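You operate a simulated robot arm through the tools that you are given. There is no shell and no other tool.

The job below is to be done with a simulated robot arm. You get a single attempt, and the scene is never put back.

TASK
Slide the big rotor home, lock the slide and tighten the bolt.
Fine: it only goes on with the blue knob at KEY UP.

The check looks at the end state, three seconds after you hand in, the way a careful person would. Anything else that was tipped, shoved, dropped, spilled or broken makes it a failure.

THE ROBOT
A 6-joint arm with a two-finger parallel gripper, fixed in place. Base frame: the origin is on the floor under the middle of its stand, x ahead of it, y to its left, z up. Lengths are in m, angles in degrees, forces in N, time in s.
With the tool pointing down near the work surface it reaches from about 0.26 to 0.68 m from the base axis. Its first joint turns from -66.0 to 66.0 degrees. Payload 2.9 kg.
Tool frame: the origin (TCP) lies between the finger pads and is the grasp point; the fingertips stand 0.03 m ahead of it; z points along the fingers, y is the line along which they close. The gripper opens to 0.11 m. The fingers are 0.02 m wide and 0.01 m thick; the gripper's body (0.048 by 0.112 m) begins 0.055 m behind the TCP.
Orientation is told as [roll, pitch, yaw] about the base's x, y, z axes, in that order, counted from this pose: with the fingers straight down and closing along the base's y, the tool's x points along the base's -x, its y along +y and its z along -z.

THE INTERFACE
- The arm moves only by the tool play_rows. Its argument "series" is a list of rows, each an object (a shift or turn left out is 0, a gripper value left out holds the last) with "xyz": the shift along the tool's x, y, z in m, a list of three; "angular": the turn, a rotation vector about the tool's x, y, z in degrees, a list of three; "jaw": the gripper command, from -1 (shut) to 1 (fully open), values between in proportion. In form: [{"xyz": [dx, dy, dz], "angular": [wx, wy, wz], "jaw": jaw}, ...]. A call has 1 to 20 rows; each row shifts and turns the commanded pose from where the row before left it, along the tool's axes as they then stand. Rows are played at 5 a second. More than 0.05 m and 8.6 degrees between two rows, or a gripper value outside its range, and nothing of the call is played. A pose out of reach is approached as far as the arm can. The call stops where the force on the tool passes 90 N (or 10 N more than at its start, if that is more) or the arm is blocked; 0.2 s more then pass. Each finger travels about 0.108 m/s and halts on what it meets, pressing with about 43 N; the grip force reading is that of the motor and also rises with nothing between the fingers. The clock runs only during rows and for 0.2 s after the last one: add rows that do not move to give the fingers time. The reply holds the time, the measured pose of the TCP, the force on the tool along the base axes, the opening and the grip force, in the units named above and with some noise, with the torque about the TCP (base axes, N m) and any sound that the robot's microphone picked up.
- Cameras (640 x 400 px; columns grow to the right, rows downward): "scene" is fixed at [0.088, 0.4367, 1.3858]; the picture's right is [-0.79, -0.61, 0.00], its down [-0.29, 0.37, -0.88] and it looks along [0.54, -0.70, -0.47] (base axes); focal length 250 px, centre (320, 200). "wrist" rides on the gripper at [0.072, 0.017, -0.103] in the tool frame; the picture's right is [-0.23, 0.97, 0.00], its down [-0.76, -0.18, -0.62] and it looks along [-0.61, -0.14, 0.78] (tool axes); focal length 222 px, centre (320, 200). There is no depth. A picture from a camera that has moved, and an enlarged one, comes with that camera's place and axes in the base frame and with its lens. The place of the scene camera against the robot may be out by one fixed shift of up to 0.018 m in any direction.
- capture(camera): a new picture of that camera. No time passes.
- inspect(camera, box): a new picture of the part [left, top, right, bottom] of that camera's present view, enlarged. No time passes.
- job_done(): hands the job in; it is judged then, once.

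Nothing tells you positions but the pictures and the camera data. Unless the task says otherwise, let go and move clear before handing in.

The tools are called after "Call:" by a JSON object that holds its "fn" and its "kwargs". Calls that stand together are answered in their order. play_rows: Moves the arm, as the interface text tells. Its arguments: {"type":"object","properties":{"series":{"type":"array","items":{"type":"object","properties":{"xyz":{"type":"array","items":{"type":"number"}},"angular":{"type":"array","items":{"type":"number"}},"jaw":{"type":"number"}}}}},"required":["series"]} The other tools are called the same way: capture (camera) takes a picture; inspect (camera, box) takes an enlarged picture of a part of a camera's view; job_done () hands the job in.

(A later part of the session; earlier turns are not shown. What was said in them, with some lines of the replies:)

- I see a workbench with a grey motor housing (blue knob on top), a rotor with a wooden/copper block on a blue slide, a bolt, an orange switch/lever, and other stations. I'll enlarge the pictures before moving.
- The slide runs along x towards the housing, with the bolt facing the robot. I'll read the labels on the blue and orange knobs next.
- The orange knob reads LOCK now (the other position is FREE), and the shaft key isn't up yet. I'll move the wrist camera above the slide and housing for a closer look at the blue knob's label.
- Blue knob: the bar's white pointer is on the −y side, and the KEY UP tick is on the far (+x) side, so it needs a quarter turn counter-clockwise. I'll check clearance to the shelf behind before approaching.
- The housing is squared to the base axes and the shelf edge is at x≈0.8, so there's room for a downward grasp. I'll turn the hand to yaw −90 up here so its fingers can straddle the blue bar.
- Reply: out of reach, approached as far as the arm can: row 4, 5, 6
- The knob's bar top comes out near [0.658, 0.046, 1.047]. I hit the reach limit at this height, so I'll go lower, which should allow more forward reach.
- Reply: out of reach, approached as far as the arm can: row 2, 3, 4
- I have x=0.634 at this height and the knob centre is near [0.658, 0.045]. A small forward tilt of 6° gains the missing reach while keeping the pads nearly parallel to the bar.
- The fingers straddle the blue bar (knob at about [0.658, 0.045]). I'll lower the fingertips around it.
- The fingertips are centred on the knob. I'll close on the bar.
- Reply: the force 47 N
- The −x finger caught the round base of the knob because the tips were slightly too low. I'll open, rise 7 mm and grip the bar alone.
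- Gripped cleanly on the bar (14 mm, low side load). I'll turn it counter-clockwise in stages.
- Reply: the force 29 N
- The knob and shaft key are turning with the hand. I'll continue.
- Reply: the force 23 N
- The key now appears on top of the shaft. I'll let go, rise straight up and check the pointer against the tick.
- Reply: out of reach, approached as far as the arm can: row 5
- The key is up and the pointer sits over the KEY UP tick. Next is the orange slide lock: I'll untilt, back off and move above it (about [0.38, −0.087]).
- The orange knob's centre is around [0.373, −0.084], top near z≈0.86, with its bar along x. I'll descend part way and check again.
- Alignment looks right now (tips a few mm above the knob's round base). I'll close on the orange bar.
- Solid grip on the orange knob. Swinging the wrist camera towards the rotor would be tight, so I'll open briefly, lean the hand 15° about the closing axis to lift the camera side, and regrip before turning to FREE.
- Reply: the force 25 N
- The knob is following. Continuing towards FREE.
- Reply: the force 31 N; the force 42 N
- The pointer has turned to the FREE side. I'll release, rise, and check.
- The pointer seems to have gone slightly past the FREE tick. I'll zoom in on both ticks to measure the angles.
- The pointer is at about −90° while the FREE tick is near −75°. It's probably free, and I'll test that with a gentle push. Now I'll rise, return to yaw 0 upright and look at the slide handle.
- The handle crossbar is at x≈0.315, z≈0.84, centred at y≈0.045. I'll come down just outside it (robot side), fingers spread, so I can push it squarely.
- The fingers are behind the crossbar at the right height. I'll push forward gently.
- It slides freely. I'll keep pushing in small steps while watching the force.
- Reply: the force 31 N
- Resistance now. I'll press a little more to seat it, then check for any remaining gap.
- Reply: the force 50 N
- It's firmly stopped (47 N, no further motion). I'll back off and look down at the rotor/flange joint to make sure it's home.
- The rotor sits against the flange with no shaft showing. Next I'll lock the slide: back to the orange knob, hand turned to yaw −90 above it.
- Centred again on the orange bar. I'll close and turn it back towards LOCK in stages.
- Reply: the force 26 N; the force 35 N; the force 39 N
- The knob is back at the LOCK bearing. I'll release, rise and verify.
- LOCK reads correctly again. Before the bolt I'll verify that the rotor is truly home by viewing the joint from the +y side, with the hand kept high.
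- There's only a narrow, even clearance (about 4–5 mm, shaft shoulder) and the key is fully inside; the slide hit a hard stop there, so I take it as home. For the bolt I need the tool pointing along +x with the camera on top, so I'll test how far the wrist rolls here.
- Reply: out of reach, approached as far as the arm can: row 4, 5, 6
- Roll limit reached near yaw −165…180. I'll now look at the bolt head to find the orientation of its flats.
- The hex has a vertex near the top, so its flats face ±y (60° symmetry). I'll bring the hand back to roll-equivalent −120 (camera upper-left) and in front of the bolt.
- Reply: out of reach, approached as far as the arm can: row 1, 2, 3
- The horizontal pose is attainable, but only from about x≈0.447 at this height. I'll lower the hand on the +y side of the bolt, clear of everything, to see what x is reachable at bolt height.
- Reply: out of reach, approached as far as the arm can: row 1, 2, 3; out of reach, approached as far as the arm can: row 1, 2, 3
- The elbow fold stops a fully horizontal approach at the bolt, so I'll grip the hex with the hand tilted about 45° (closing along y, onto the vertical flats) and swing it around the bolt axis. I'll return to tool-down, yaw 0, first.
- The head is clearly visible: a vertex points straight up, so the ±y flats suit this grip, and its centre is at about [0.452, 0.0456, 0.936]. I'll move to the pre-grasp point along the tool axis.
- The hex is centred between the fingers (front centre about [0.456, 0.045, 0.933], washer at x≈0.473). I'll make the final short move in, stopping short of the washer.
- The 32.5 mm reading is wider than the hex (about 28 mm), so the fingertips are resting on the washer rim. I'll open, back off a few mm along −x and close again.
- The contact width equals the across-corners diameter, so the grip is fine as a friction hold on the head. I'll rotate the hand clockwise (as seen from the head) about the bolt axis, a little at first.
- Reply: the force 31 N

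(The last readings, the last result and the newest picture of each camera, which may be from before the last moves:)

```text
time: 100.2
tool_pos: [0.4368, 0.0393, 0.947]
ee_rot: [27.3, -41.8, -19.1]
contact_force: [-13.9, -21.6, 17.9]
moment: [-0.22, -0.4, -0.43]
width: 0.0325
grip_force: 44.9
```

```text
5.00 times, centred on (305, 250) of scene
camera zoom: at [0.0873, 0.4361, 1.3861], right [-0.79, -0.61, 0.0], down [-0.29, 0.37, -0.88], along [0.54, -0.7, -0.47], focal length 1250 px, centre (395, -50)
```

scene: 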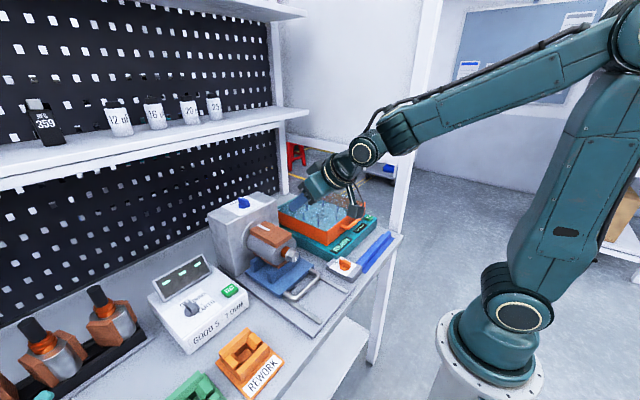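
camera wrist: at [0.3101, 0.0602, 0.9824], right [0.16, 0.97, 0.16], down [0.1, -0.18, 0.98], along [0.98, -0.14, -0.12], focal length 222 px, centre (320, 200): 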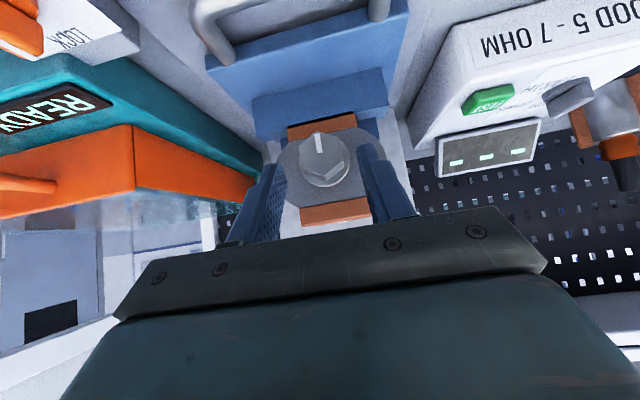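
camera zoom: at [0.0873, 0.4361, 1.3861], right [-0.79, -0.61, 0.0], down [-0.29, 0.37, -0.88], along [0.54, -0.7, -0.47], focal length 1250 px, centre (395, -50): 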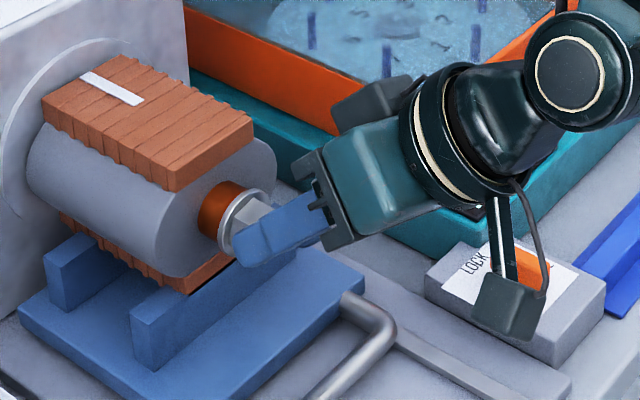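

The bolt turns with the hand (the mark is fixed in the hand's view while the background rotates). I'll continue tightening.

Call:
{"fn": "play_rows", "kwargs": {"series": [{"xyz": [0, -0.0014, 0], "angular": [-3.536, 0, 3.536]}, {"xyz": [0, -0.0014, 0], "angular": [-3.536, 0, 3.536]}, {"xyz": [0, -0.0014, 0], "angular": [-3.536, 0, 3.536]}, {"xyz": [0, -0.0014, 0], "angular": [-3.536, 0, 3.536]}, {}]}}

Call:
{"fn": "inspect", "kwargs": {"camera": "wrist", "box": [280, 130, 360, 210]}}

Call:
{"fn": "inspect", "kwargs": {"camera": "scene", "box": [260, 190, 380, 290]}}

```text
time: 101.4
tool_pos: [0.4366, 0.0347, 0.944]
ee_rot: [49.8, -32.8, -32.9]
contact_force: [-4.7, -26.9, 4.0]
moment: [-0.34, -0.18, -0.45]
width: 0.0326
grip_force: 44.8
```

```text
5.00 times, centred on (320, 170) of wrist
camera zoom: at [0.3124, 0.033, 0.973], right [0.16, 0.64, 0.75], down [0.09, -0.76, 0.64], along [0.98, -0.03, -0.19], focal length 1111 px, centre (320, 350)
```

zoom: 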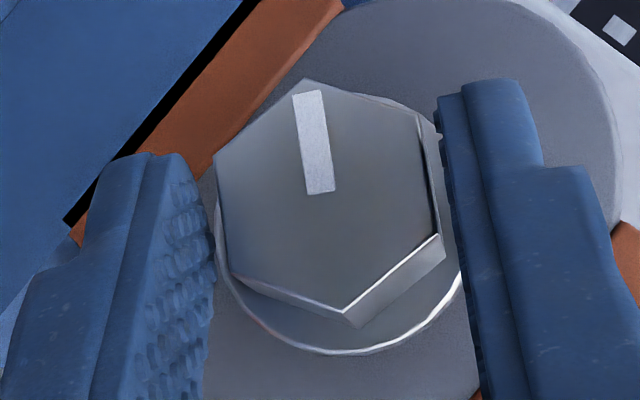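

```text
4.00 times, centred on (320, 240) of scene
camera zoom: at [0.0878, 0.436, 1.3861], right [-0.79, -0.61, 0.0], down [-0.29, 0.37, -0.88], along [0.54, -0.7, -0.47], focal length 1000 px, centre (320, 40)
```

zoom: 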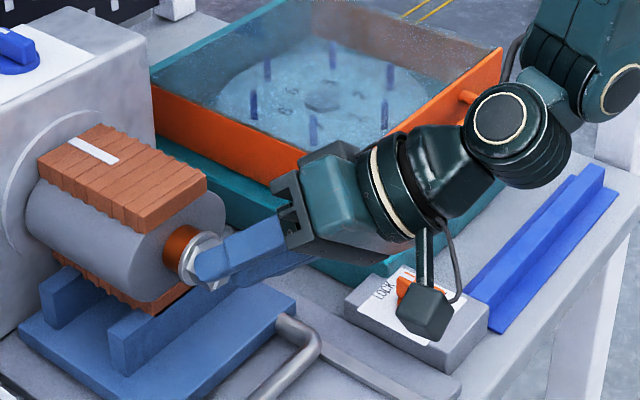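

Call:
{"fn": "play_rows", "kwargs": {"series": [{"xyz": [0, -0.0013, 0.0], "angular": [-3.536, 0, 3.536]}, {"xyz": [0, -0.0013, 0.0], "angular": [-3.536, 0, 3.536]}, {"xyz": [0, -0.0013, 0.0], "angular": [-3.536, 0, 3.536]}, {"xyz": [0, -0.0013, 0.0], "angular": [-3.536, 0, 3.536]}, {}]}}

Call:
{"fn": "inspect", "kwargs": {"camera": "wrist", "box": [280, 130, 360, 210]}}

Call:
{"fn": "inspect", "kwargs": {"camera": "scene", "box": [260, 190, 380, 290]}}

```text
time: 102.6
tool_pos: [0.4354, 0.0301, 0.9405]
ee_rot: [67.5, -20.7, -41.0]
contact_force: [-0.3, -23.9, -13.5]
moment: [-0.38, 0.07, -0.42]
width: 0.0322
grip_force: 45.0
```

```text
5.00 times, centred on (320, 170) of wrist
camera zoom: at [0.3125, 0.0209, 0.9664], right [0.17, 0.35, 0.92], down [0.1, -0.94, 0.34], along [0.98, 0.03, -0.19], focal length 1111 px, centre (320, 350)
```

zoom: 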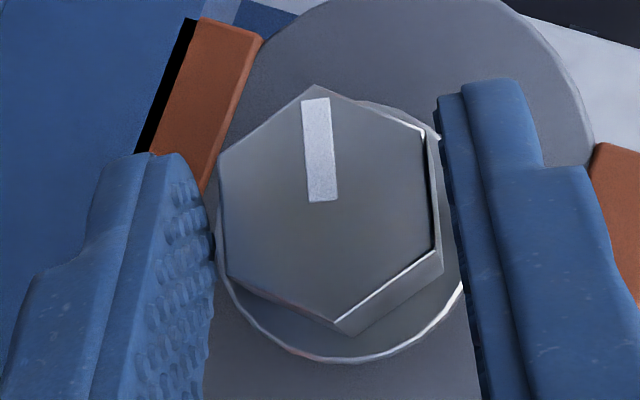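

```text
4.00 times, centred on (320, 240) of scene
camera zoom: at [0.0881, 0.4361, 1.386], right [-0.79, -0.61, 0.0], down [-0.29, 0.37, -0.88], along [0.54, -0.7, -0.47], focal length 1000 px, centre (320, 40)
```

zoom: 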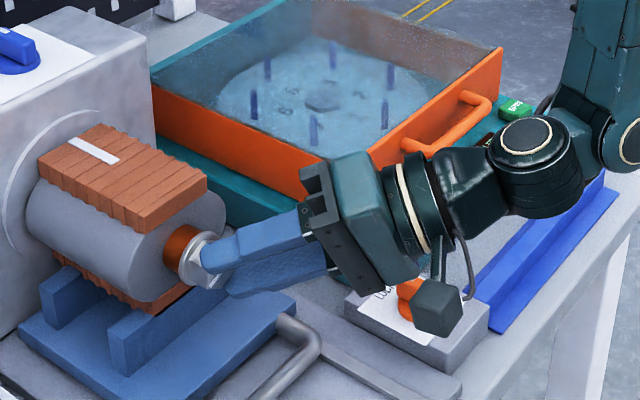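

About 60° done with little slip. I'll open, swing back 120° around the bolt without touching it, and take a longer second stroke.

Call:
{"fn": "play_rows", "kwargs": {"series": [{"jaw": -0.2}, {"jaw": 0.0}, {"xyz": [0, -0.001, 0]}, {"xyz": [0, 0.0022, 0], "angular": [5.657, 0, -5.657]}, {"xyz": [0, 0.0022, 0], "angular": [5.657, 0, -5.657]}, {"xyz": [0, 0.0022, 0], "angular": [5.657, 0, -5.657]}, {"xyz": [0, 0.0022, 0], "angular": [5.657, 0, -5.657]}, {"xyz": [0, 0.0022, 0], "angular": [5.657, 0, -5.657]}, {"xyz": [0, 0.0022, 0], "angular": [5.657, 0, -5.657]}, {"xyz": [0, 0.0022, 0], "angular": [5.657, 0, -5.657]}, {}]}}

Call:
{"fn": "inspect", "kwargs": {"camera": "wrist", "box": [250, 100, 390, 220]}}

```text
time: 105.0
tool_pos: [0.4362, 0.0457, 0.9497]
ee_rot: [5.6, -44.8, -4.0]
contact_force: [0.7, -0.5, 0.1]
moment: [-0.01, 0.01, -0.03]
width: 0.055
grip_force: 0.1
```

```text
3.33 times, centred on (320, 160) of wrist
camera zoom: at [0.3123, 0.0602, 0.9729], right [0.16, 0.96, 0.23], down [0.1, -0.25, 0.96], along [0.98, -0.13, -0.13], focal length 740 px, centre (320, 333)
```

zoom: 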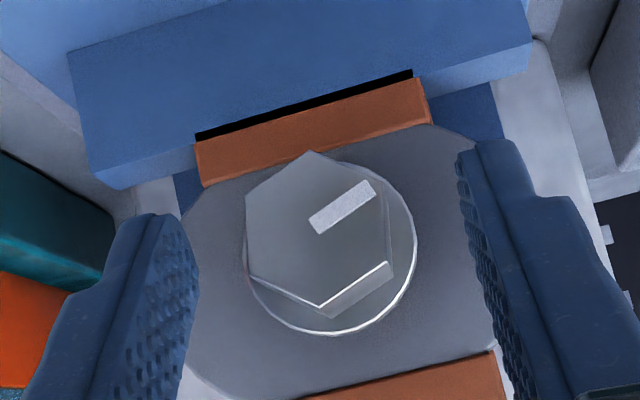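

The bolt stayed at its new angle (mark moved about 60°). I'll continue swinging back to about −56° for the next stroke.

Call:
{"fn": "play_rows", "kwargs": {"series": [{"xyz": [0, 0.0022, 0], "angular": [5.657, 0, -5.657]}, {"xyz": [0, 0.0022, 0], "angular": [5.657, 0, -5.657]}, {"xyz": [0, 0.0022, 0], "angular": [5.657, 0, -5.657]}, {"xyz": [0, 0.0022, 0], "angular": [5.657, 0, -5.657]}, {"xyz": [0, 0.0022, 0], "angular": [5.657, 0, -5.657]}, {"xyz": [0, 0.0022, 0], "angular": [5.657, 0, -5.657]}, {"xyz": [0, 0.0022, 0], "angular": [5.657, 0, -5.657]}, {}]}}

Call:
{"fn": "inspect", "kwargs": {"camera": "wrist", "box": [250, 100, 390, 220]}}

Call:
{"fn": "inspect", "kwargs": {"camera": "scene", "box": [240, 170, 400, 300]}}

```text
time: 106.8
tool_pos: [0.4374, 0.0586, 0.9442]
ee_rot: [-61.1, -25.7, 38.2]
contact_force: [-1.0, -0.9, 0.2]
moment: [0.01, -0.01, -0.01]
width: 0.0551
grip_force: 0.0
```

```text
3.33 times, centred on (320, 160) of wrist
camera zoom: at [0.3123, 0.0851, 0.9451], right [0.16, 0.72, -0.67], down [0.1, 0.66, 0.74], along [0.98, -0.19, 0.04], focal length 740 px, centre (320, 333)
```

zoom: 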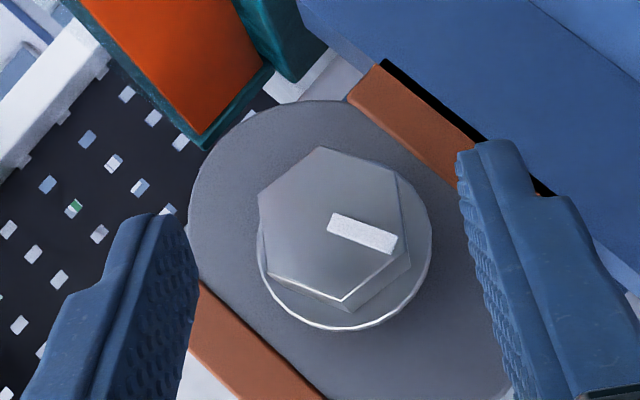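

```text
3.08 times, centred on (320, 235) of scene
camera zoom: at [0.088, 0.4367, 1.3858], right [-0.79, -0.61, 0.0], down [-0.29, 0.37, -0.88], along [0.54, -0.7, -0.47], focal length 769 px, centre (320, 92)
```

zoom: 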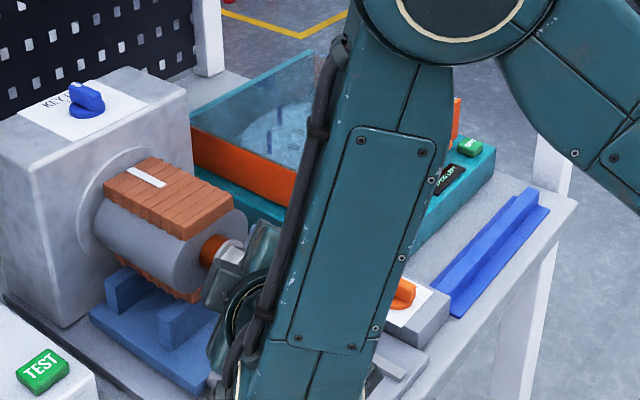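

Call:
{"fn": "play_rows", "kwargs": {"series": [{"xyz": [0, 0.0033, 0]}, {"jaw": -0.4}, {"jaw": -1}, {}, {}]}}

Call:
{"fn": "inspect", "kwargs": {"camera": "wrist", "box": [280, 130, 360, 210]}}

```text
time: 108.0
tool_pos: [0.4368, 0.0591, 0.9431]
ee_rot: [-61.2, -25.8, 38.1]
contact_force: [-0.4, -8.4, 14.3]
moment: [-0.31, 0.1, -0.52]
width: 0.0327
grip_force: 45.1
```

```text
5.00 times, centred on (320, 170) of wrist
camera zoom: at [0.3125, 0.0865, 0.9432], right [0.16, 0.72, -0.67], down [0.1, 0.66, 0.74], along [0.98, -0.19, 0.04], focal length 1111 px, centre (320, 350)
```

zoom: 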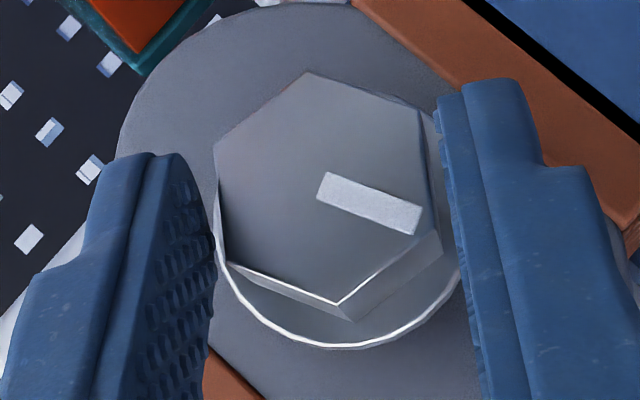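

Call:
{"fn": "play_rows", "kwargs": {"series": [{"xyz": [0, -0.0022, 0], "angular": [-4.243, 0, 4.243]}, {"xyz": [0, -0.0022, 0], "angular": [-4.243, 0, 4.243]}, {"xyz": [0, -0.0019, 0], "angular": [-4.243, 0, 4.243]}, {"xyz": [0, -0.0017, 0], "angular": [-4.243, 0, 4.243]}, {"xyz": [0, -0.0017, 0], "angular": [-4.243, 0, 4.243]}, {}]}}

Call:
{"fn": "inspect", "kwargs": {"camera": "wrist", "box": [280, 130, 360, 210]}}

```text
time: 109.4
tool_pos: [0.4366, 0.0517, 0.9484]
ee_rot: [-30.3, -41.1, 20.6]
contact_force: [-9.7, -13.9, 22.2]
moment: [-0.4, 0.42, -0.6]
width: 0.0325
grip_force: 44.9
```

```text
5.00 times, centred on (320, 170) of wrist
camera zoom: at [0.3124, 0.0755, 0.9622], right [0.17, 0.96, -0.22], down [0.09, 0.21, 0.97], along [0.98, -0.18, -0.06], focal length 1111 px, centre (320, 350)
```

zoom: 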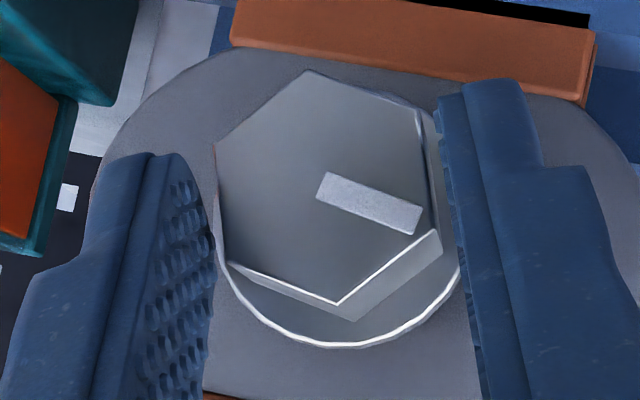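

Call:
{"fn": "play_rows", "kwargs": {"series": [{"xyz": [0, -0.0021, 0], "angular": [-4.243, 0, 4.243]}, {"xyz": [0, -0.0021, 0], "angular": [-4.243, 0, 4.243]}, {"xyz": [0, -0.0019, 0], "angular": [-4.243, 0, 4.243]}, {"xyz": [0, -0.0017, 0], "angular": [-4.243, 0, 4.243]}, {"xyz": [0, -0.0017, 0], "angular": [-4.243, 0, 4.243]}, {}]}}

Call:
{"fn": "inspect", "kwargs": {"camera": "wrist", "box": [280, 130, 360, 210]}}

```text
time: 110.8
tool_pos: [0.4376, 0.0438, 0.9508]
ee_rot: [11.1, -44.5, -8.1]
contact_force: [-7.2, -15.7, 4.8]
moment: [-0.28, -0.61, -0.26]
width: 0.0325
grip_force: 44.6
```

```text
5.00 times, centred on (320, 170) of wrist
camera zoom: at [0.3126, 0.056, 0.9742], right [0.16, 0.94, 0.29], down [0.1, -0.31, 0.95], along [0.98, -0.13, -0.14], focal length 1111 px, centre (320, 350)
```

zoom: 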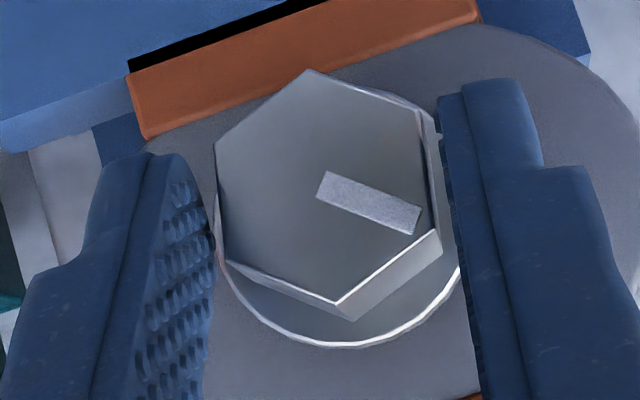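

Call:
{"fn": "play_rows", "kwargs": {"series": [{"xyz": [0, -0.0018, 0], "angular": [-4.243, 0, 4.243]}, {"xyz": [0, -0.0018, 0], "angular": [-4.243, 0, 4.243]}, {"xyz": [0, -0.0018, 0], "angular": [-4.243, 0, 4.243]}, {"xyz": [0, -0.0018, 0], "angular": [-4.243, 0, 4.243]}, {"xyz": [0, -0.0017, 0], "angular": [-4.243, 0, 4.243]}, {}]}}

Call:
{"fn": "inspect", "kwargs": {"camera": "wrist", "box": [280, 130, 360, 210]}}

```text
time: 112.2
tool_pos: [0.4368, 0.0338, 0.9462]
ee_rot: [47.7, -33.9, -31.9]
contact_force: [-15.1, -22.2, 9.3]
moment: [-0.23, -0.24, -0.43]
width: 0.0321
grip_force: 45.9
```

```text
5.00 times, centred on (320, 170) of wrist
camera zoom: at [0.3127, 0.0335, 0.9743], right [0.16, 0.67, 0.72], down [0.09, -0.74, 0.66], along [0.98, -0.04, -0.18], focal length 1111 px, centre (320, 350)
```

zoom: 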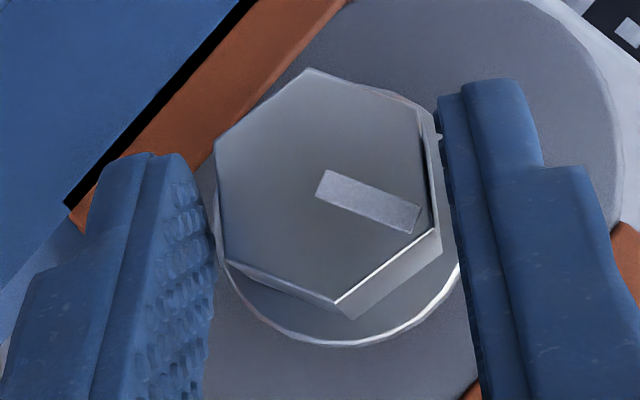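

Call:
{"fn": "play_rows", "kwargs": {"series": [{"xyz": [0, -0.0017, 0], "angular": [-4.243, 0, 4.243]}, {"xyz": [0, -0.0017, 0], "angular": [-4.243, 0, 4.243]}, {"xyz": [0, -0.0017, 0], "angular": [-4.243, 0, 4.243]}, {"xyz": [0, -0.0017, 0], "angular": [-4.243, 0, 4.243]}, {}]}}

Call:
{"fn": "inspect", "kwargs": {"camera": "wrist", "box": [280, 130, 360, 210]}}

Call:
{"fn": "inspect", "kwargs": {"camera": "scene", "box": [280, 235, 325, 280]}}

```text
time: 113.4
tool_pos: [0.4358, 0.0304, 0.9398]
ee_rot: [68.9, -19.3, -41.4]
contact_force: [6.1, -11.8, -18.6]
moment: [-0.66, -0.22, -0.87]
width: 0.0326
grip_force: 44.8
```

```text
5.00 times, centred on (320, 170) of wrist
camera zoom: at [0.312, 0.0185, 0.9661], right [0.16, 0.32, 0.93], down [0.1, -0.95, 0.31], along [0.98, 0.04, -0.19], focal length 1111 px, centre (320, 350)
```

zoom: 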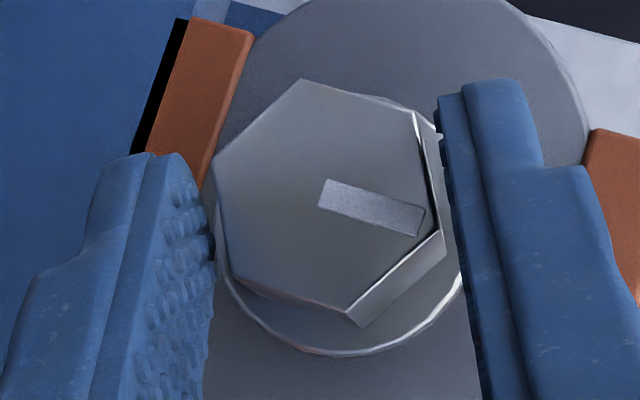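

```text
8.89 times, centred on (302, 258) of scene
camera zoom: at [0.0884, 0.4365, 1.3859], right [-0.79, -0.61, 0.0], down [-0.29, 0.37, -0.88], along [0.54, -0.7, -0.47], focal length 2223 px, centre (476, -311)
```

zoom: 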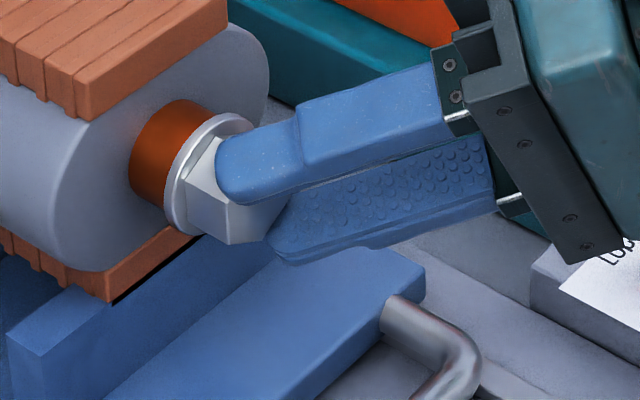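

Resistance has appeared (about 0.3 N·m about the bolt axis). I'll regrip for a fresh short stroke to confirm that it's tight rather than slipping from the hand's geometry.

Call:
{"fn": "play_rows", "kwargs": {"series": [{"xyz": [0, -0.0015, 0], "angular": [-4.243, 0, 4.243]}, {}, {}]}}

Call:
{"fn": "inspect", "kwargs": {"camera": "wrist", "box": [280, 130, 360, 210]}}

```text
time: 114.2
tool_pos: [0.4375, 0.0295, 0.9383]
ee_rot: [73.6, -15.3, -42.8]
contact_force: [5.1, -11.1, -20.1]
moment: [-0.55, 0.17, -0.78]
width: 0.0321
grip_force: 45.4
```

```text
5.00 times, centred on (320, 170) of wrist
camera zoom: at [0.3119, 0.0151, 0.9635], right [0.17, 0.22, 0.96], down [0.1, -0.97, 0.21], along [0.98, 0.06, -0.18], focal length 1111 px, centre (320, 350)
```

zoom: 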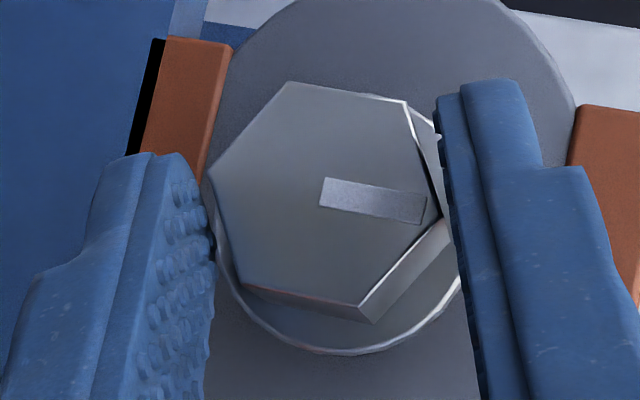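

The mark now points straight up (180° from where it began) and the bolt no longer follows the hand, so it looks tight. I'll regrip once more near upright and apply a final firm twist to confirm.

Call:
{"fn": "play_rows", "kwargs": {"series": [{"jaw": -0.2}, {"jaw": 0.0}, {}, {"xyz": [0, 0.002, 0], "angular": [5.657, 0, -5.657]}, {"xyz": [0, 0.0022, 0], "angular": [5.657, 0, -5.657]}, {"xyz": [0, 0.0022, 0], "angular": [5.657, 0, -5.657]}, {"xyz": [0, 0.0022, 0], "angular": [5.657, 0, -5.657]}, {"xyz": [0, 0.0022, 0], "angular": [5.657, 0, -5.657]}, {"xyz": [0, 0.0022, 0], "angular": [5.657, 0, -5.657]}, {"xyz": [0, 0.0022, 0], "angular": [5.657, 0, -5.657]}, {"xyz": [0, 0.0022, 0], "angular": [5.657, 0, -5.657]}, {}]}}

Call:
{"fn": "inspect", "kwargs": {"camera": "wrist", "box": [250, 100, 390, 220]}}

```text
time: 116.8
tool_pos: [0.4378, 0.0429, 0.9516]
ee_rot: [5.4, -44.9, -4.0]
contact_force: [0.4, -0.5, -0.9]
moment: [0.01, 0.0, 0.01]
width: 0.0552
grip_force: 0.0
```

```text
3.33 times, centred on (320, 160) of wrist
camera zoom: at [0.3132, 0.0581, 0.9752], right [0.16, 0.96, 0.23], down [0.1, -0.24, 0.97], along [0.98, -0.14, -0.13], focal length 740 px, centre (320, 333)
```

zoom: 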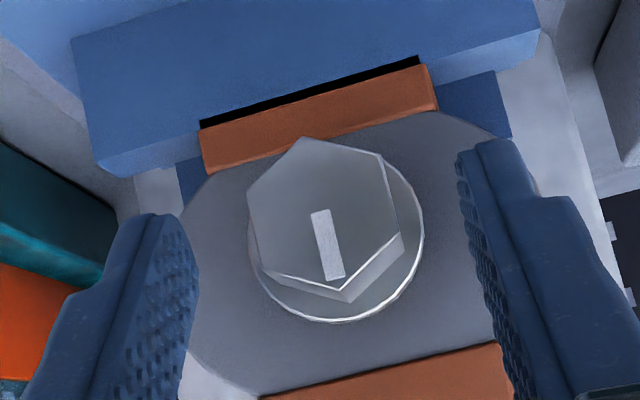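

Call:
{"fn": "play_rows", "kwargs": {"series": [{"xyz": [0, 0.001, 0.001], "jaw": -0.4}, {"jaw": -1}, {}, {"xyz": [0, -0.0014, 0], "angular": [-3.536, 0, 3.536]}, {"xyz": [0, -0.0014, 0], "angular": [-3.536, 0, 3.536]}, {"xyz": [0, -0.0014, 0], "angular": [-3.536, 0, 3.536]}, {"xyz": [0, -0.0014, 0], "angular": [-3.536, 0, 3.536]}, {}]}}

Call:
{"fn": "inspect", "kwargs": {"camera": "wrist", "box": [280, 130, 360, 210]}}

```text
time: 118.6
tool_pos: [0.438, 0.0372, 0.9483]
ee_rot: [32.0, -40.2, -22.1]
contact_force: [0.4, -8.8, -7.3]
moment: [-0.17, -0.2, -0.06]
width: 0.0283
grip_force: 45.1
```

```text
5.00 times, centred on (320, 170) of wrist
camera zoom: at [0.3138, 0.0442, 0.9756], right [0.16, 0.82, 0.54], down [0.1, -0.56, 0.82], along [0.98, -0.08, -0.17], focal length 1111 px, centre (320, 350)
```

zoom: 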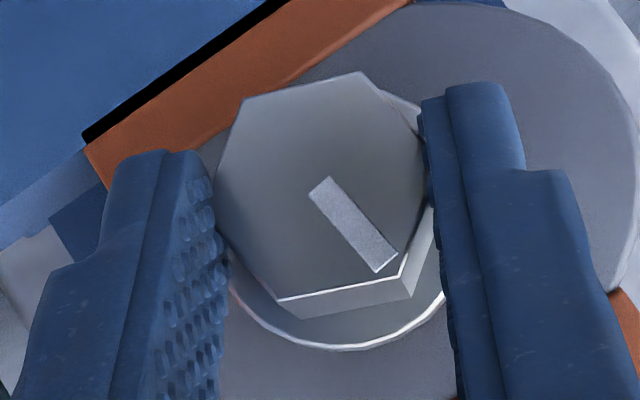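

Now the jaws seated properly on the flats (28.3 mm). The bolt eased back a few degrees as they seated, so I'll turn it firmly clockwise again with this positive grip.

Call:
{"fn": "play_rows", "kwargs": {"series": [{"xyz": [0, -0.001, 0], "angular": [-2.828, 0, 2.828]}, {"xyz": [0, -0.001, 0], "angular": [-2.828, 0, 2.828]}, {}]}}

Call:
{"fn": "inspect", "kwargs": {"camera": "wrist", "box": [280, 130, 360, 210]}}

```text
time: 119.4
tool_pos: [0.4373, 0.036, 0.9475]
ee_rot: [41.0, -36.9, -27.8]
contact_force: [-2.4, -9.2, -9.2]
moment: [-1.11, -0.21, -0.04]
width: 0.0284
grip_force: 44.8
```

```text
5.00 times, centred on (320, 170) of wrist
camera zoom: at [0.3138, 0.0381, 0.9752], right [0.16, 0.74, 0.65], down [0.1, -0.67, 0.74], along [0.98, -0.06, -0.18], focal length 1111 px, centre (320, 350)
```

zoom: 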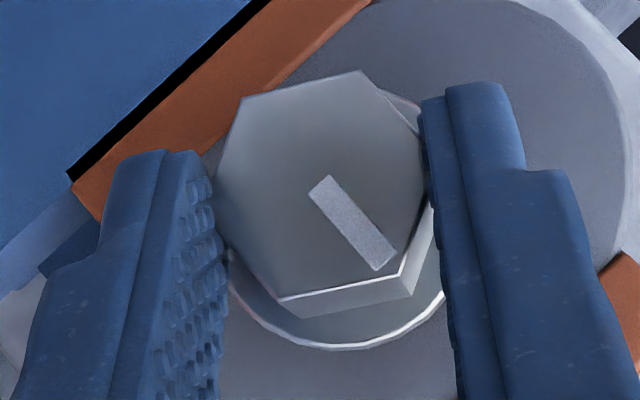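

Torque is now 1.1 N·m with the bolt no longer advancing freely. One more small twist to make sure it's against its stop.

Call:
{"fn": "play_rows", "kwargs": {"series": [{"xyz": [0, -0.0008, 0], "angular": [-2.121, 0, 2.121]}, {"xyz": [0, -0.0008, 0], "angular": [-2.121, 0, 2.121]}, {}]}}

Call:
{"fn": "inspect", "kwargs": {"camera": "wrist", "box": [280, 130, 360, 210]}}

```text
time: 120.2
tool_pos: [0.4379, 0.0338, 0.9468]
ee_rot: [47.5, -33.9, -31.7]
contact_force: [2.9, -13.9, -9.1]
moment: [-1.39, -0.41, -0.18]
width: 0.03
grip_force: 45.2
```

```text
5.00 times, centred on (320, 170) of wrist
camera zoom: at [0.3137, 0.0335, 0.9749], right [0.16, 0.67, 0.72], down [0.09, -0.74, 0.67], along [0.98, -0.04, -0.18], focal length 1111 px, centre (320, 350)
```

zoom: 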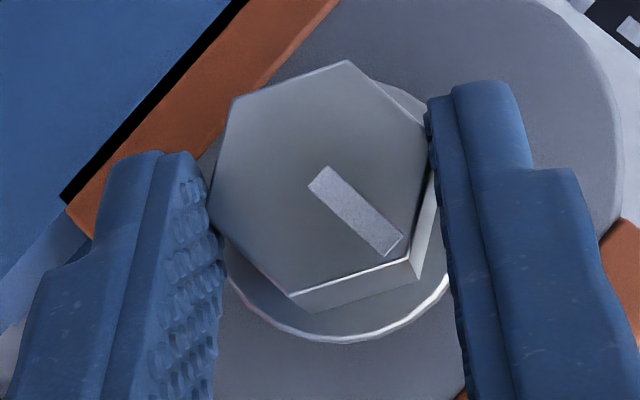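

The bolt is at a hard stop (1.4 N·m, jaws starting to cam out, mark straight up). I'll open and back straight away along the tool axis.

Call:
{"fn": "play_rows", "kwargs": {"series": [{"jaw": -0.2}, {"jaw": 0.0}, {}, {"xyz": [0, 0, -0.02]}, {"xyz": [0, 0, -0.02]}, {"xyz": [0, 0, -0.02]}, {}]}}

Call:
{"fn": "capture", "kwargs": {"camera": "wrist"}}

Call:
{"fn": "inspect", "kwargs": {"camera": "wrist", "box": [260, 80, 380, 180]}}

Call:
{"fn": "inspect", "kwargs": {"camera": "scene", "box": [240, 190, 380, 300]}}

```text
time: 121.8
tool_pos: [0.3935, 0.0101, 0.9823]
ee_rot: [47.9, -33.9, -31.8]
contact_force: [0.5, 0.1, -0.3]
moment: [-0.01, 0.01, 0.0]
width: 0.055
grip_force: 0.0
```

```text
taken
camera wrist: at [0.2691, 0.0093, 1.0102], right [0.16, 0.67, 0.73], down [0.1, -0.74, 0.66], along [0.98, -0.04, -0.19], focal length 222 px, centre (320, 200)
```

wrist: 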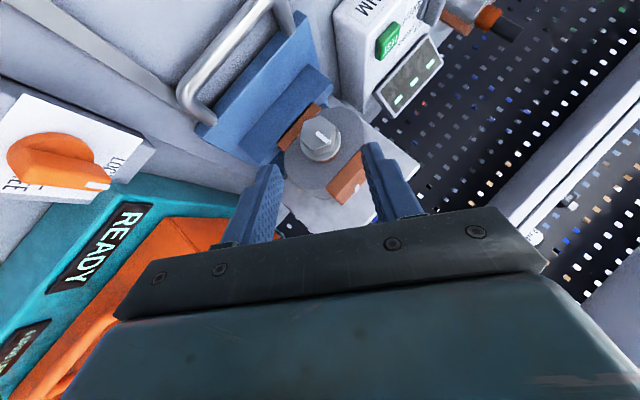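

```text
4.00 times, centred on (320, 130) of wrist
camera zoom: at [0.2691, 0.0093, 1.0102], right [0.16, 0.67, 0.73], down [0.1, -0.74, 0.66], along [0.98, -0.04, -0.19], focal length 888 px, centre (320, 480)
```

zoom: 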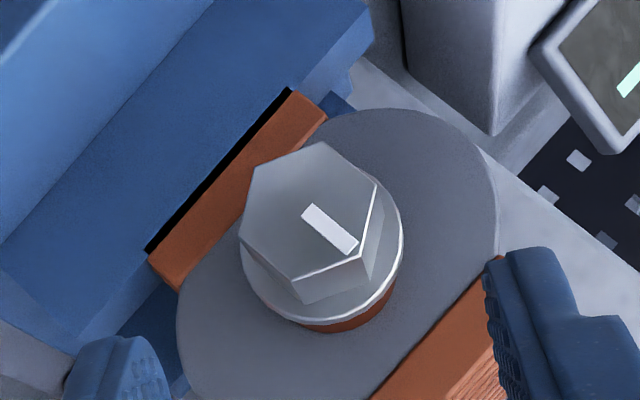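

```text
3.64 times, centred on (310, 245) of scene
camera zoom: at [0.0879, 0.4367, 1.3858], right [-0.79, -0.61, 0.0], down [-0.29, 0.37, -0.88], along [0.54, -0.7, -0.47], focal length 909 px, centre (356, 36)
```

zoom: 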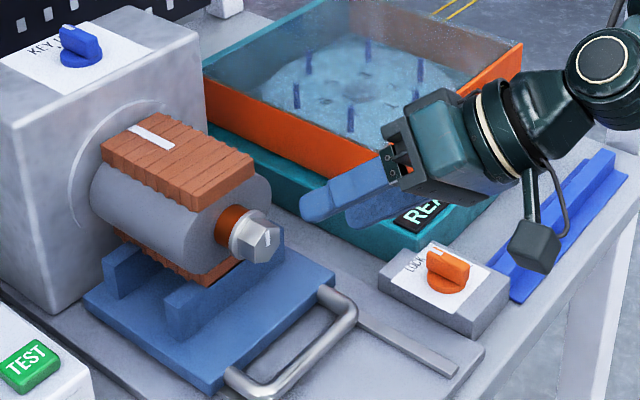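

The mark stays straight up after release, so the bolt is tight. I'll rise clear and run final checks on both knobs, the rotor and the surroundings.

Call:
{"fn": "play_rows", "kwargs": {"series": [{"xyz": [-0.0229, 0.0235, -0.0229]}, {"xyz": [-0.0229, 0.0235, -0.0229]}, {"xyz": [-0.0229, 0.0235, -0.0229]}, {"xyz": [-0.0229, 0.0235, -0.0229]}, {}]}}

Call:
{"fn": "capture", "kwargs": {"camera": "scene"}}

Call:
{"fn": "inspect", "kwargs": {"camera": "scene", "box": [300, 240, 380, 290]}}

Call:
{"fn": "inspect", "kwargs": {"camera": "scene", "box": [220, 185, 290, 225]}}

Call:
{"fn": "inspect", "kwargs": {"camera": "scene", "box": [240, 210, 330, 290]}}

```text
time: 123.0
tool_pos: [0.3944, 0.0044, 1.1398]
ee_rot: [47.7, -33.9, -31.7]
contact_force: [0.1, 0.4, 0.0]
moment: [0.0, 0.04, -0.02]
width: 0.0549
grip_force: 0.0
```

```text
taken
```

scene: 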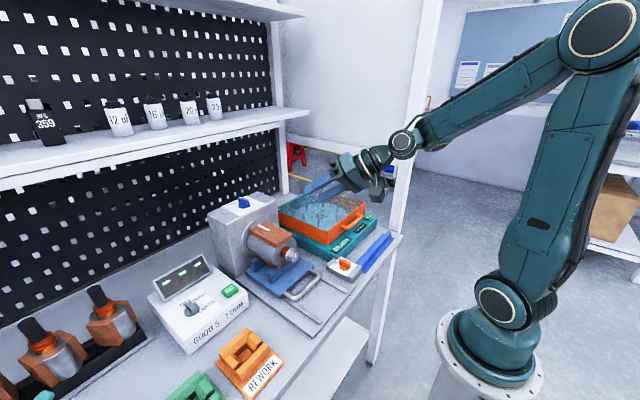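

```text
8.00 times, centred on (340, 265) of scene
camera zoom: at [0.0879, 0.4367, 1.3858], right [-0.79, -0.61, 0.0], down [-0.29, 0.37, -0.88], along [0.54, -0.7, -0.47], focal length 2000 px, centre (160, -320)
```

zoom: 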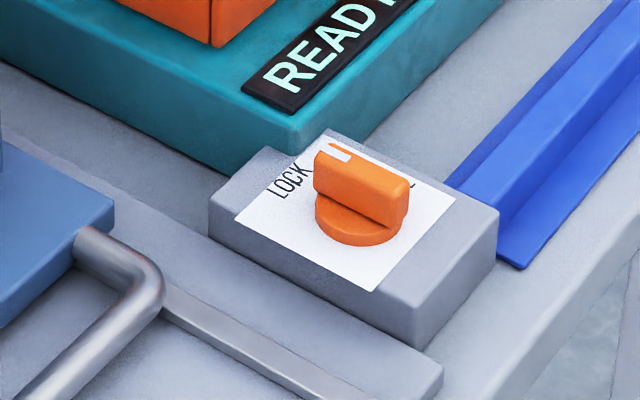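

```text
9.14 times, centred on (255, 205) of scene
camera zoom: at [0.0879, 0.4367, 1.3858], right [-0.79, -0.61, 0.0], down [-0.29, 0.37, -0.88], along [0.54, -0.7, -0.47], focal length 2286 px, centre (914, 154)
```

zoom: 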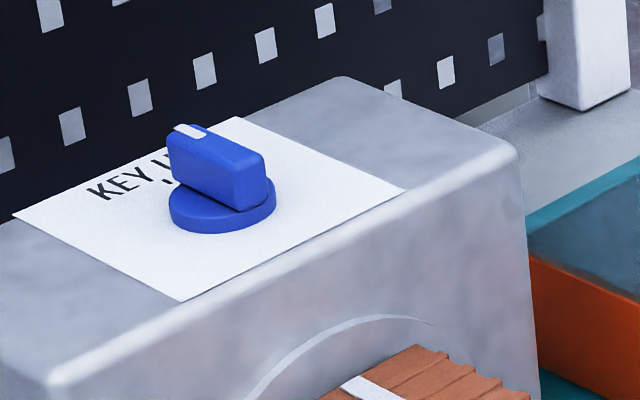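

```text
5.00 times, centred on (285, 250) of scene
camera zoom: at [0.0879, 0.4367, 1.3858], right [-0.79, -0.61, 0.0], down [-0.29, 0.37, -0.88], along [0.54, -0.7, -0.47], focal length 1250 px, centre (495, -50)
```

zoom: 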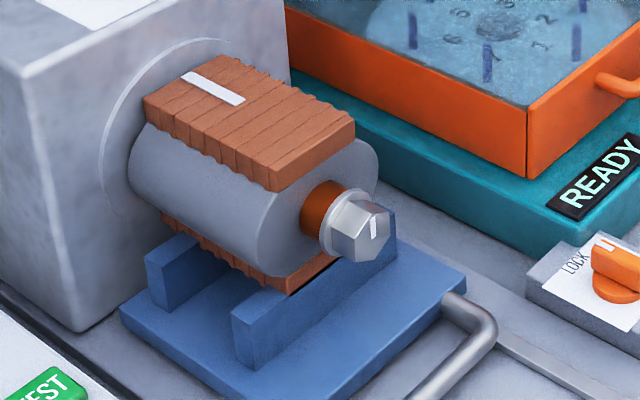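

Orange knob is back exactly at LOCK, blue at KEY UP, bolt mark upright. I'll straighten the hand, retract it clear and take one last look from above.

Call:
{"fn": "play_rows", "kwargs": {"series": [{"angular": [5.09, 0, -5.09]}, {"angular": [5.09, 0, -5.09]}, {"angular": [5.09, 0, -5.09]}, {"angular": [5.09, 0, -5.09]}, {"angular": [5.09, 0, -5.09]}, {"angular": [0, 7.5, 0]}, {"angular": [0, 7.5, 0]}, {"angular": [0, 7.5, 0]}, {"angular": [0, 7.5, 0]}, {"angular": [0, 7.5, 0]}, {"angular": [0, 7.5, 0]}, {}]}}

Call:
{"fn": "play_rows", "kwargs": {"series": [{"xyz": [-0.02, 0.01, -0.02]}, {"xyz": [-0.02, 0.01, -0.02]}, {"xyz": [-0.02, 0.01, -0.02]}, {"xyz": [-0.02, 0.005, -0.02]}, {"xyz": [-0.02, 0.005, -0.01]}, {"xyz": [-0.02, 0, 0]}, {}]}}

Call:
{"fn": "capture", "kwargs": {"camera": "wrist"}}

Call:
{"fn": "capture", "kwargs": {"camera": "scene"}}

```text
time: 125.6
tool_pos: [0.3954, 0.003, 1.1411]
ee_rot: [1.8, 0.1, -0.1]
contact_force: [-0.5, 0.3, 0.0]
moment: [0.0, 0.0, 0.0]
width: 0.0548
grip_force: 0.1
```

```text
time: 127.2
tool_pos: [0.5146, 0.0435, 1.2326]
ee_rot: [2.0, 0.1, -0.1]
contact_force: [-0.5, -0.3, -0.7]
moment: [-0.02, 0.01, 0.03]
width: 0.0549
grip_force: 0.1
out of reach, approached as far as the arm can: row 4
```

```text
taken
camera wrist: at [0.4425, 0.0558, 1.3367], right [0.23, 0.97, 0.03], down [0.76, -0.2, 0.62], along [0.61, -0.12, -0.79], focal length 222 px, centre (320, 200)
```

wrist: 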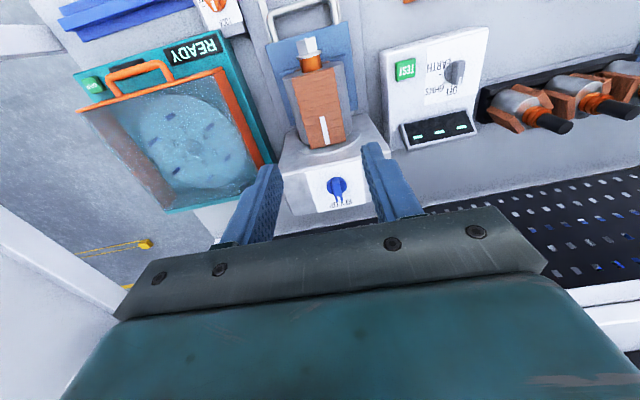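

```text
taken
```

scene: 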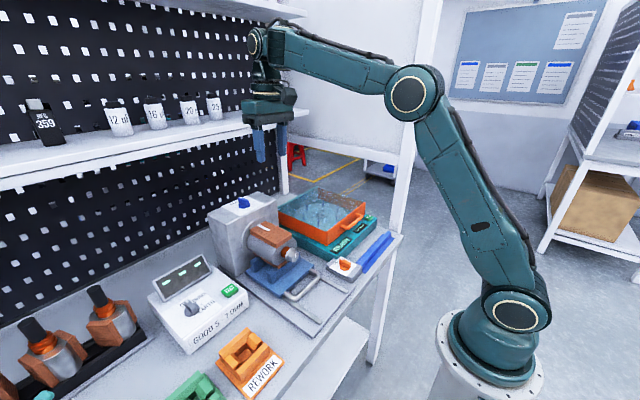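

Call:
{"fn": "inspect", "kwargs": {"camera": "wrist", "box": [305, 155, 375, 215]}}

Call:
{"fn": "inspect", "kwargs": {"camera": "wrist", "box": [260, 0, 380, 160]}}

Call:
{"fn": "inspect", "kwargs": {"camera": "wrist", "box": [180, 0, 260, 40]}}

```text
6.67 times, centred on (340, 185) of wrist
camera zoom: at [0.4425, 0.0558, 1.3367], right [0.23, 0.97, 0.03], down [0.76, -0.2, 0.62], along [0.61, -0.12, -0.79], focal length 1481 px, centre (187, 300)
```

zoom: 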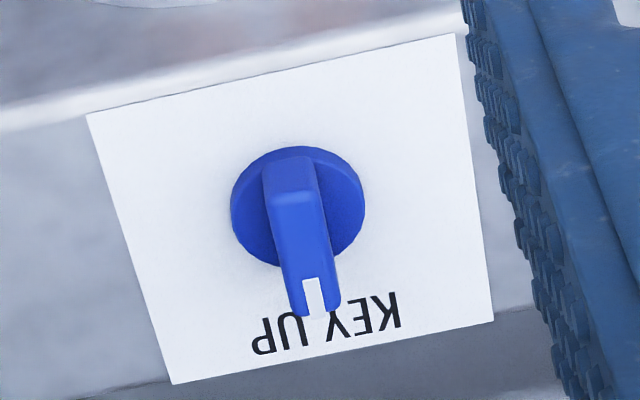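

```text
2.50 times, centred on (320, 80) of wrist
camera zoom: at [0.4425, 0.0558, 1.3367], right [0.23, 0.97, 0.03], down [0.76, -0.2, 0.62], along [0.61, -0.12, -0.79], focal length 555 px, centre (320, 500)
```

zoom: 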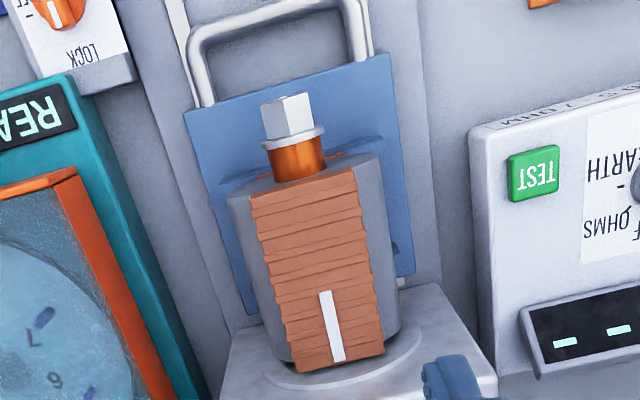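

```text
8.00 times, centred on (220, 20) of wrist
camera zoom: at [0.4425, 0.0558, 1.3367], right [0.23, 0.97, 0.03], down [0.76, -0.2, 0.62], along [0.61, -0.12, -0.79], focal length 1777 px, centre (1120, 1640)
```

zoom: 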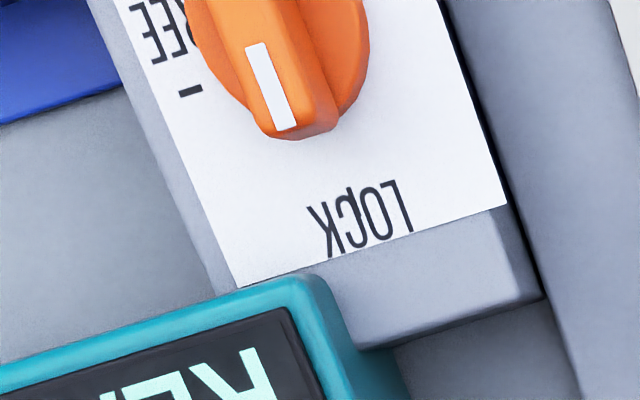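

Everything checks out: blue knob on KEY UP, rotor home on its key, slide knob on LOCK, bolt tight with its mark upright, and nothing else looks disturbed. The gripper is empty and clear, so I'm handing in.

Call:
{"fn": "job_done", "kwargs": {}}

```text
The job is handed in.
```

I turned the blue knob to KEY UP and slid the big rotor home. I then locked the slide and tightened the bolt. The job is handed in, but no result came back, so this rests on my own checks.

- **Blue knob:** I gave it a quarter turn to KEY UP. The shaft key pointed up before I moved the rotor.
- **Rotor:** I freed the slide and pushed it about 9 cm until it hit a hard stop that 47 N didn't move. The key is fully inside the rotor. A gap of about 4–5 mm to the housing flange remains, and I took that stop as home.
- **Slide lock:** The orange knob is back at LOCK, in exactly the position it started in. I didn't tug the handle to test the lock.
- **Bolt:** I turned it clockwise about 180° until it stopped. The final twist reached 1.4 N·m without moving it further, and the mark on the head stayed pointing straight up after I let go.

Nothing else on the bench looks disturbed in the final pictures. The gripper is empty and the arm is clear of the work.
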